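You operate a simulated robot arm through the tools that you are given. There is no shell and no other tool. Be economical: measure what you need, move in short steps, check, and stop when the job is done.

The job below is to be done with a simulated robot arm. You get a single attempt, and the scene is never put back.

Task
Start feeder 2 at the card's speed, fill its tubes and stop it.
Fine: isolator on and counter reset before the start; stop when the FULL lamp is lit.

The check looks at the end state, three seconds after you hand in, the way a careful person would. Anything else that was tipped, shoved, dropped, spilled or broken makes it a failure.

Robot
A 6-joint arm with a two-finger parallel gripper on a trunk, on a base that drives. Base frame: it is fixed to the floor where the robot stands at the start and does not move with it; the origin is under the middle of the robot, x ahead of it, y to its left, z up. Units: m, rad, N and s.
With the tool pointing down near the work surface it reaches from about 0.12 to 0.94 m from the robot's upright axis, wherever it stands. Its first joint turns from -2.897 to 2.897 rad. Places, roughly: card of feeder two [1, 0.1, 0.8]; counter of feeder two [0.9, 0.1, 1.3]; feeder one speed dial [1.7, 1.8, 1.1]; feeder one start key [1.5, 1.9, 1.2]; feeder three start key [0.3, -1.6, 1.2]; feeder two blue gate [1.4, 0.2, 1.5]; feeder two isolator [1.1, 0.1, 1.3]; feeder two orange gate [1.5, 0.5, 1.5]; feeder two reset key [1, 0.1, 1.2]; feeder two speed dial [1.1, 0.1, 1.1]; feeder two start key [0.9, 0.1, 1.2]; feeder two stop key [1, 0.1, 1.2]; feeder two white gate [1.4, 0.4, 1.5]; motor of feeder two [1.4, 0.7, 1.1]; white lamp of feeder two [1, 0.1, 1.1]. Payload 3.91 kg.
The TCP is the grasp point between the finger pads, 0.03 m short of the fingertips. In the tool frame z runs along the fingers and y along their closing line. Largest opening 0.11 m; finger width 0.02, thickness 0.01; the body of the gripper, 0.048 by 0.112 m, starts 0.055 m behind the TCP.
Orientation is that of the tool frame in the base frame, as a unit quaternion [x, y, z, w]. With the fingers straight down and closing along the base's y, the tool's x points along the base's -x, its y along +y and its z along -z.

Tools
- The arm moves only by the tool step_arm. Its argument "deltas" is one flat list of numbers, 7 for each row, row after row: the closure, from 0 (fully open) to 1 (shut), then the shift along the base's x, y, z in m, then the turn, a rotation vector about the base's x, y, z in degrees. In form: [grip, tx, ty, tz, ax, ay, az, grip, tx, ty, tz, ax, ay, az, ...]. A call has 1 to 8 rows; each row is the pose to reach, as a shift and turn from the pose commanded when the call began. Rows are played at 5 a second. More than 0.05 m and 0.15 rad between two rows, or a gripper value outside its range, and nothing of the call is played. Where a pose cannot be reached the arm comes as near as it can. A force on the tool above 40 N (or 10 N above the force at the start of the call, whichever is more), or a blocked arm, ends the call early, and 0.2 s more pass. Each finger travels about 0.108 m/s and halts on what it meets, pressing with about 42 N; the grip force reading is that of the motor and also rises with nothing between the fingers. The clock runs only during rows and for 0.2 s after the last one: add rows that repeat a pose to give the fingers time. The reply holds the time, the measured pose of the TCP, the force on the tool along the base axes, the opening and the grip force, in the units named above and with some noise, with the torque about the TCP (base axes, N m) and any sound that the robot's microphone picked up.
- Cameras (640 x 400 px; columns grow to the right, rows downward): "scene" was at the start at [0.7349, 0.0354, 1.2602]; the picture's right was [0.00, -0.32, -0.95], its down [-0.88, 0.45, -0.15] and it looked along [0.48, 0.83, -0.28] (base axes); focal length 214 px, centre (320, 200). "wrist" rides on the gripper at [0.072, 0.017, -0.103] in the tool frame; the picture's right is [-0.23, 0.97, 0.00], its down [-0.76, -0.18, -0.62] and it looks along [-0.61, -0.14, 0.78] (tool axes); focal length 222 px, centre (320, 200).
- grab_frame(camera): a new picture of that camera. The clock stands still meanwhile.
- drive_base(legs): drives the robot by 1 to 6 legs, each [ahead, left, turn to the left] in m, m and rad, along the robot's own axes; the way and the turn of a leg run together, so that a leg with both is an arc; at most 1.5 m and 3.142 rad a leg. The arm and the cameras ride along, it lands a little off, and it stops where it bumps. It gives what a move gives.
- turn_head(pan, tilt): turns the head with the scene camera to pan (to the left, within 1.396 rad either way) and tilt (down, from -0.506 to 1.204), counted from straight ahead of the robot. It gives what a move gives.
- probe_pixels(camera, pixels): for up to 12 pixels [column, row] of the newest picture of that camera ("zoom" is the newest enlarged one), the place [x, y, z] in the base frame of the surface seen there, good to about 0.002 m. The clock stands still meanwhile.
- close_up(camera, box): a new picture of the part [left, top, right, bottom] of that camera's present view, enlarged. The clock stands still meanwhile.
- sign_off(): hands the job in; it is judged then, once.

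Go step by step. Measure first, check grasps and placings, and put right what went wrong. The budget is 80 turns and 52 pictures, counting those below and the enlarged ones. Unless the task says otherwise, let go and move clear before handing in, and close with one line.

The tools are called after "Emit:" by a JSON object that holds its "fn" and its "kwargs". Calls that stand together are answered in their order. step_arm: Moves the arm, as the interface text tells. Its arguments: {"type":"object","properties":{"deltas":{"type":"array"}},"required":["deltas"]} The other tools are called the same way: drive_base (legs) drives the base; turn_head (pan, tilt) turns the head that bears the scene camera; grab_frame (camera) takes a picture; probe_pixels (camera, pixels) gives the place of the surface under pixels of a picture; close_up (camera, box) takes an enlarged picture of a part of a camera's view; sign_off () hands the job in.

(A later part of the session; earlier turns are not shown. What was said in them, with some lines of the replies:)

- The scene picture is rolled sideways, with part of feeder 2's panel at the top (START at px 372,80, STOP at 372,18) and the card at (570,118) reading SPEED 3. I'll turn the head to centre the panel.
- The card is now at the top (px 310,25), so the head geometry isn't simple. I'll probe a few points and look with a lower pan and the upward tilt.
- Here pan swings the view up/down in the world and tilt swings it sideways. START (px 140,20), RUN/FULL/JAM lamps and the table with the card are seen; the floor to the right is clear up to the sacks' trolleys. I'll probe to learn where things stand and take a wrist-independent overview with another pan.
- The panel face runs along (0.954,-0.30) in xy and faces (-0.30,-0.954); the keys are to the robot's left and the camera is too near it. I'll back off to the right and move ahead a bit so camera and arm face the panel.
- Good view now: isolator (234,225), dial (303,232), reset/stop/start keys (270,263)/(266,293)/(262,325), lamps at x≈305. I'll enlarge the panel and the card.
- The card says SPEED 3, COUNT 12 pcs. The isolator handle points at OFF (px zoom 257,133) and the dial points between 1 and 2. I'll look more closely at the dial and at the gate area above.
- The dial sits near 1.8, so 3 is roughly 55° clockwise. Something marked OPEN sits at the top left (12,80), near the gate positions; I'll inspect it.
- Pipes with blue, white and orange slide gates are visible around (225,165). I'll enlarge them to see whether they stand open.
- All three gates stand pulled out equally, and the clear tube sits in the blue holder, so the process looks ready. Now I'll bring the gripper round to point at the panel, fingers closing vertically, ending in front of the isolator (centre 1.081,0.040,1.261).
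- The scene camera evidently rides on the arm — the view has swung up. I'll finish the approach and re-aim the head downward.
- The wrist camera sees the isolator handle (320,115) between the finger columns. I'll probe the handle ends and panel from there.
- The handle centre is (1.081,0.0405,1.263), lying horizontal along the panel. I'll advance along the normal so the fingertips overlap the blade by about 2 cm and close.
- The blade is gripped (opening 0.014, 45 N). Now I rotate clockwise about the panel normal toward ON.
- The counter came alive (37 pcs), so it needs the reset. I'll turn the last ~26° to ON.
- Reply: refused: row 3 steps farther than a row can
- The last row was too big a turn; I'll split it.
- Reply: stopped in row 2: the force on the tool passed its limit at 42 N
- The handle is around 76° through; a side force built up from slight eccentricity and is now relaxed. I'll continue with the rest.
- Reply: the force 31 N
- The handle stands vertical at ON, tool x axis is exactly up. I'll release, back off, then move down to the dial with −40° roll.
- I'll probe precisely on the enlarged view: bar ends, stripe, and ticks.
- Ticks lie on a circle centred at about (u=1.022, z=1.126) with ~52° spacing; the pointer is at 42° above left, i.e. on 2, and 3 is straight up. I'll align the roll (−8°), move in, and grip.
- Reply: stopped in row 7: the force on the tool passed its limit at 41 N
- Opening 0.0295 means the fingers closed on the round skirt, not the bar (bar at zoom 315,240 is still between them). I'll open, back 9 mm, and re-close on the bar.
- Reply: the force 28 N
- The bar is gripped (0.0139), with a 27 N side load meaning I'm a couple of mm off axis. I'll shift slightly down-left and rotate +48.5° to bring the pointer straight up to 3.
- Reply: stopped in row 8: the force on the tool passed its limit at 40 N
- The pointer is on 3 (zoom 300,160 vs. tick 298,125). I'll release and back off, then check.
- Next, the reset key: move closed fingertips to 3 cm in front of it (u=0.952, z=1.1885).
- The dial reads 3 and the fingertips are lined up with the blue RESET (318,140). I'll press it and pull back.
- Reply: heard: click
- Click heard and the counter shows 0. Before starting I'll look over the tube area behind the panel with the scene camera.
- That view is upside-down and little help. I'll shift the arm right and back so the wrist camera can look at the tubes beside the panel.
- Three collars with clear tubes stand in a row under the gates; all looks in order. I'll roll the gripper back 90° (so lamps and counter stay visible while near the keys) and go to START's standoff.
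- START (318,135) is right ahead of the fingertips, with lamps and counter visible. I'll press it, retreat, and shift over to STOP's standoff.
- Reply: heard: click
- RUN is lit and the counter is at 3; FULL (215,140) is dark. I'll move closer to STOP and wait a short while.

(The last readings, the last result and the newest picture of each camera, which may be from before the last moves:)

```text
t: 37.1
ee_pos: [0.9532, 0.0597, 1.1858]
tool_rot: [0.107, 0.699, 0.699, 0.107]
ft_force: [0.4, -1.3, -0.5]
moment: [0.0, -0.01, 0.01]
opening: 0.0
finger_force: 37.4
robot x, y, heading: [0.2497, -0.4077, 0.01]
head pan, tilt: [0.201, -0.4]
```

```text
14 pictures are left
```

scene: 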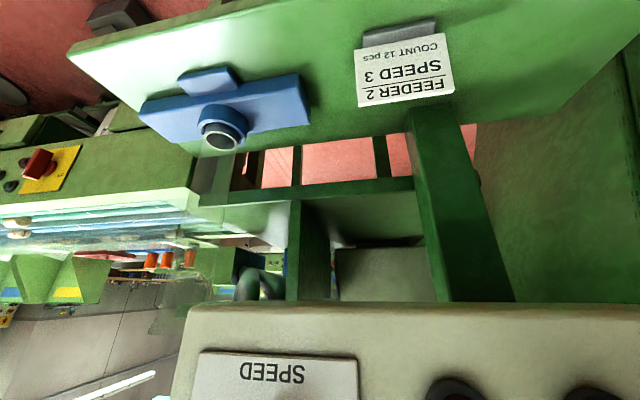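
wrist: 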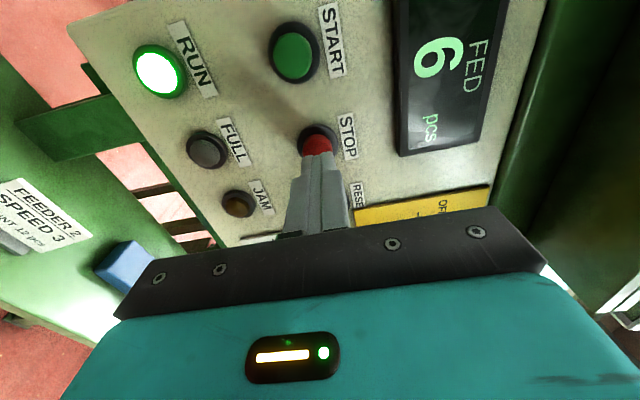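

6 pcs at t=37.1, about 2.5 per second, and FULL still dark. I'll wait 1.6 s.

Emit:
{"fn": "step_arm", "kwargs": {"deltas": [1, 0, 0, 0, 0, 0, 0, 1, 0, 0, 0, 0, 0, 0, 1, 0, 0, 0, 0, 0, 0, 1, 0, 0, 0, 0, 0, 0, 1, 0, 0, 0, 0, 0, 0, 1, 0, 0, 0, 0, 0, 0, 1, 0, 0, 0, 0, 0, 0]}}

Emit:
{"fn": "grab_frame", "kwargs": {"camera": "wrist"}}

```text
t: 38.7
ee_pos: [0.9543, 0.0592, 1.1867]
tool_rot: [0.107, 0.699, 0.699, 0.107]
ft_force: [-1.0, 0.0, 0.3]
moment: [-0.02, 0.02, 0.06]
opening: 0.0
finger_force: 37.5
robot x, y, heading: [0.2565, -0.4037, 0.012]
head pan, tilt: [0.201, -0.4]
```

```text
13 pictures are left
```

wrist: 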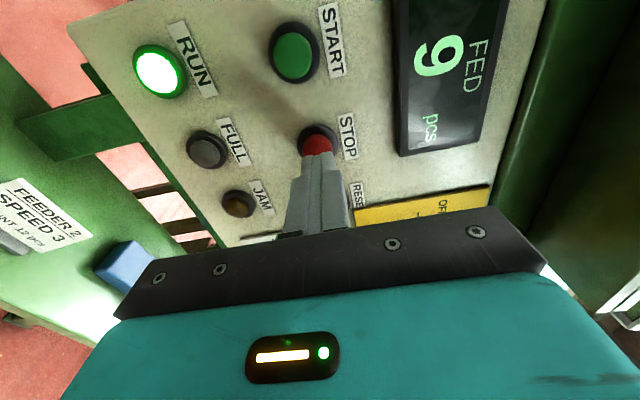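

9 pcs, FULL dark. Another 1.2 s.

Emit:
{"fn": "step_arm", "kwargs": {"deltas": [1, 0, 0, 0, 0, 0, 0, 1, 0, 0, 0, 0, 0, 0, 1, 0, 0, 0, 0, 0, 0, 1, 0, 0, 0, 0, 0, 0, 1, 0, 0, 0, 0, 0, 0]}}

Emit:
{"fn": "close_up", "kwargs": {"camera": "wrist", "box": [80, 0, 520, 260]}}

```text
t: 39.9
ee_pos: [0.954, 0.0592, 1.1864]
tool_rot: [0.107, 0.699, 0.698, 0.107]
ft_force: [-0.1, -1.1, -0.2]
moment: [0.02, 0.01, 0.01]
opening: 0.0
finger_force: 37.4
robot x, y, heading: [0.2517, -0.402, 0.007]
head pan, tilt: [0.201, -0.4]
```

```text
1.45 times, centred on (300, 130) of wrist
```

zoom: 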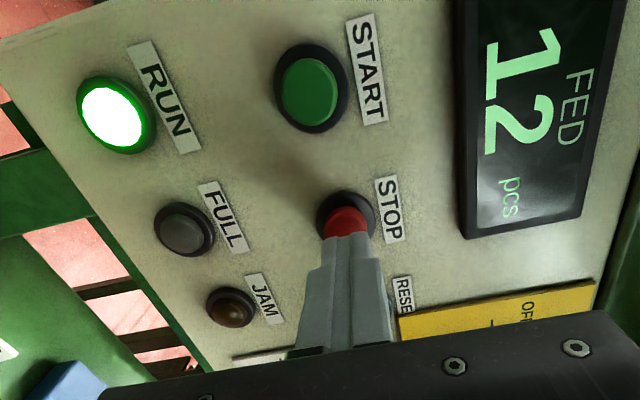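

12 pcs but FULL is still dark; I'll give it one short row in case the lamp follows.

Emit:
{"fn": "step_arm", "kwargs": {"deltas": [1, 0, 0, 0, 0, 0, 0]}}

Emit:
{"fn": "close_up", "kwargs": {"camera": "wrist", "box": [80, 0, 520, 260]}}

```text
t: 40.3
ee_pos: [0.9527, 0.0587, 1.1865]
tool_rot: [0.107, 0.7, 0.698, 0.107]
ft_force: [0.4, 0.8, -0.7]
moment: [0.02, -0.03, -0.01]
opening: 0.0
finger_force: 37.5
robot x, y, heading: [0.251, -0.4025, 0.016]
head pan, tilt: [0.201, -0.4]
```

```text
1.45 times, centred on (300, 130) of wrist
```

zoom: 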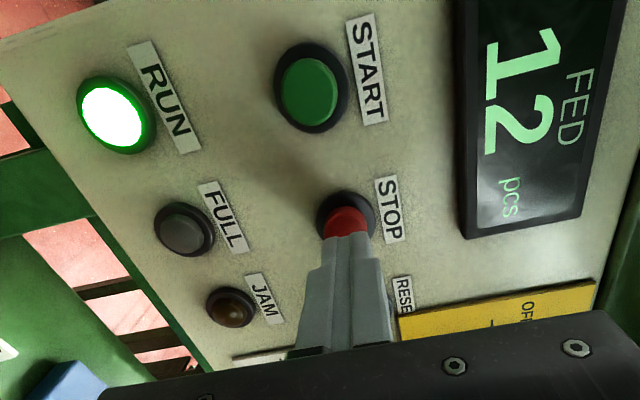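

Still 12 and FULL dark. The task says to stop on the FULL lamp, so I'll creep closer to STOP (not touching) while another 0.4 s passes.

Emit:
{"fn": "step_arm", "kwargs": {"deltas": [1, 0.0018, 0.0057, 0, 0, 0, 0]}}

Emit:
{"fn": "close_up", "kwargs": {"camera": "wrist", "box": [80, 0, 520, 260]}}

```text
t: 40.7
ee_pos: [0.955, 0.0657, 1.1867]
tool_rot: [0.106, 0.699, 0.699, 0.107]
ft_force: [0.2, 0.1, 0.4]
moment: [0.06, 0.03, 0.02]
opening: 0.0
finger_force: 37.7
robot x, y, heading: [0.2519, -0.405, 0.012]
head pan, tilt: [0.201, -0.4]
```

```text
1.45 times, centred on (300, 130) of wrist
```

zoom: 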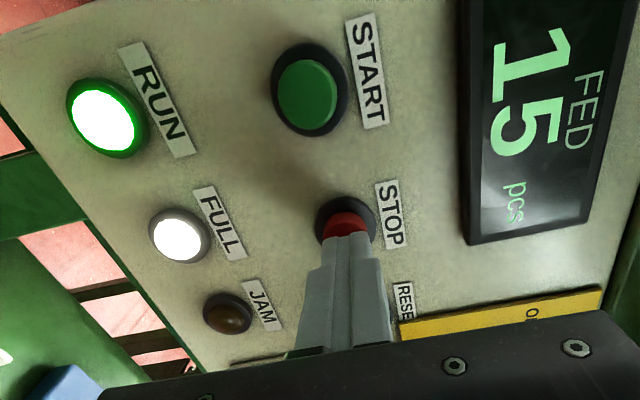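

FULL is lit (zoom 180,240) at 15 pcs. Pressing STOP now and pulling back.

Emit:
{"fn": "step_arm", "kwargs": {"deltas": [1, 0.0018, 0.0057, 0, 0, 0, 0, 1, 0.0033, 0.0105, 0, 0, 0, 0, 1, 0, 0, 0, 0, 0, 0, 1, -0.006, -0.019, 0, 0, 0, 0]}}

Emit:
{"fn": "grab_frame", "kwargs": {"camera": "wrist"}}

```text
t: 41.7
ee_pos: [0.9498, 0.0458, 1.1874]
tool_rot: [0.107, 0.698, 0.7, 0.106]
ft_force: [0.6, 0.7, -0.3]
moment: [-0.02, 0.0, -0.01]
opening: 0.0
finger_force: 37.5
robot x, y, heading: [0.2497, -0.4033, 0.015]
head pan, tilt: [0.201, -0.4]
heard: click
```

```text
9 pictures are left
```

wrist: 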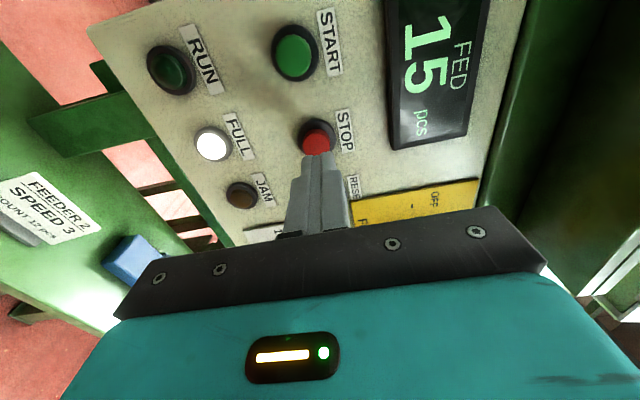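

RUN is out, FULL lit, counter holds at 15. I'll back off and check the tubes and panel.

Emit:
{"fn": "step_arm", "kwargs": {"deltas": [1, -0.012, -0.038, 0, 0, 0, 0, 1, -0.01, -0.07, 0.03, 0, 0, 0, 1, 0.02, -0.1, 0.05, 2.4, 7.63, 0, 1, 0.06, -0.12, 0.06, 4.8, 15.26, 0, 1, 0.09, -0.14, 0.07, 7.2, 22.9, 0, 1, 0.12, -0.15, 0.08, 9.6, 30.5, 0, 1, 0.15, -0.15, 0.08, 12, 38.2, 0, 1, 0.155, -0.15, 0.085, 14.4, 45.8, 0]}}

Emit:
{"fn": "grab_frame", "kwargs": {"camera": "wrist"}}

Emit:
{"fn": "close_up", "kwargs": {"camera": "wrist", "box": [280, 0, 480, 240]}}

```text
t: 43.5
ee_pos: [1.1034, -0.1042, 1.2729]
tool_rot: [0.383, 0.594, 0.682, -0.188]
ft_force: [0.3, 0.3, -0.4]
moment: [0.01, 0.04, -0.01]
opening: 0.0
finger_force: 37.3
robot x, y, heading: [0.2528, -0.4023, 0.011]
head pan, tilt: [0.201, -0.4]
```

```text
8 pictures are left
```

wrist: 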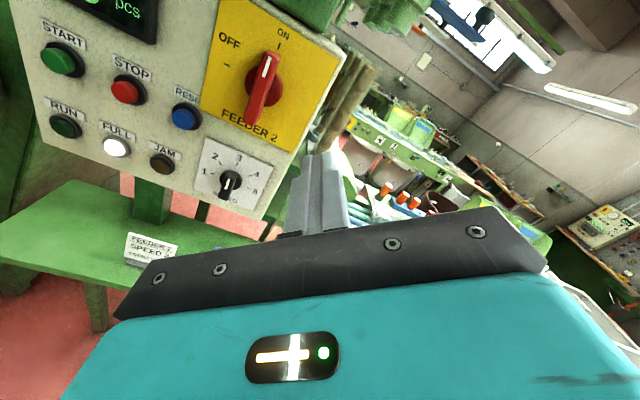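

```text
1.67 times, centred on (380, 120) of wrist
```

zoom: 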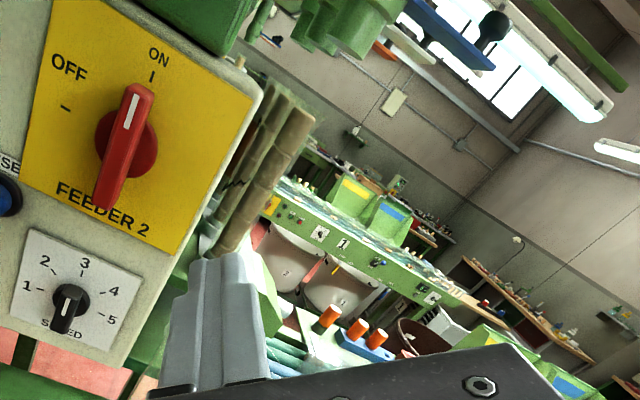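

The three tubes (zoom 265,160) are stacked full, with the isolator ON, the dial on 3, RUN out and FULL lit. The arm is clear and nothing has been disturbed, so I'm handing in.

Emit:
{"fn": "sign_off", "kwargs": {}}

```text
The job is handed in.
```

Feeder 2 was switched on at the isolator, set to speed 3, reset to 0 and started. I stopped it as soon as the FULL lamp was seen lit, with its three tubes full. The counter read 15 pcs at that point, not the 12 on the card: FULL was still dark at 12, and I went by the lamp as the task said.
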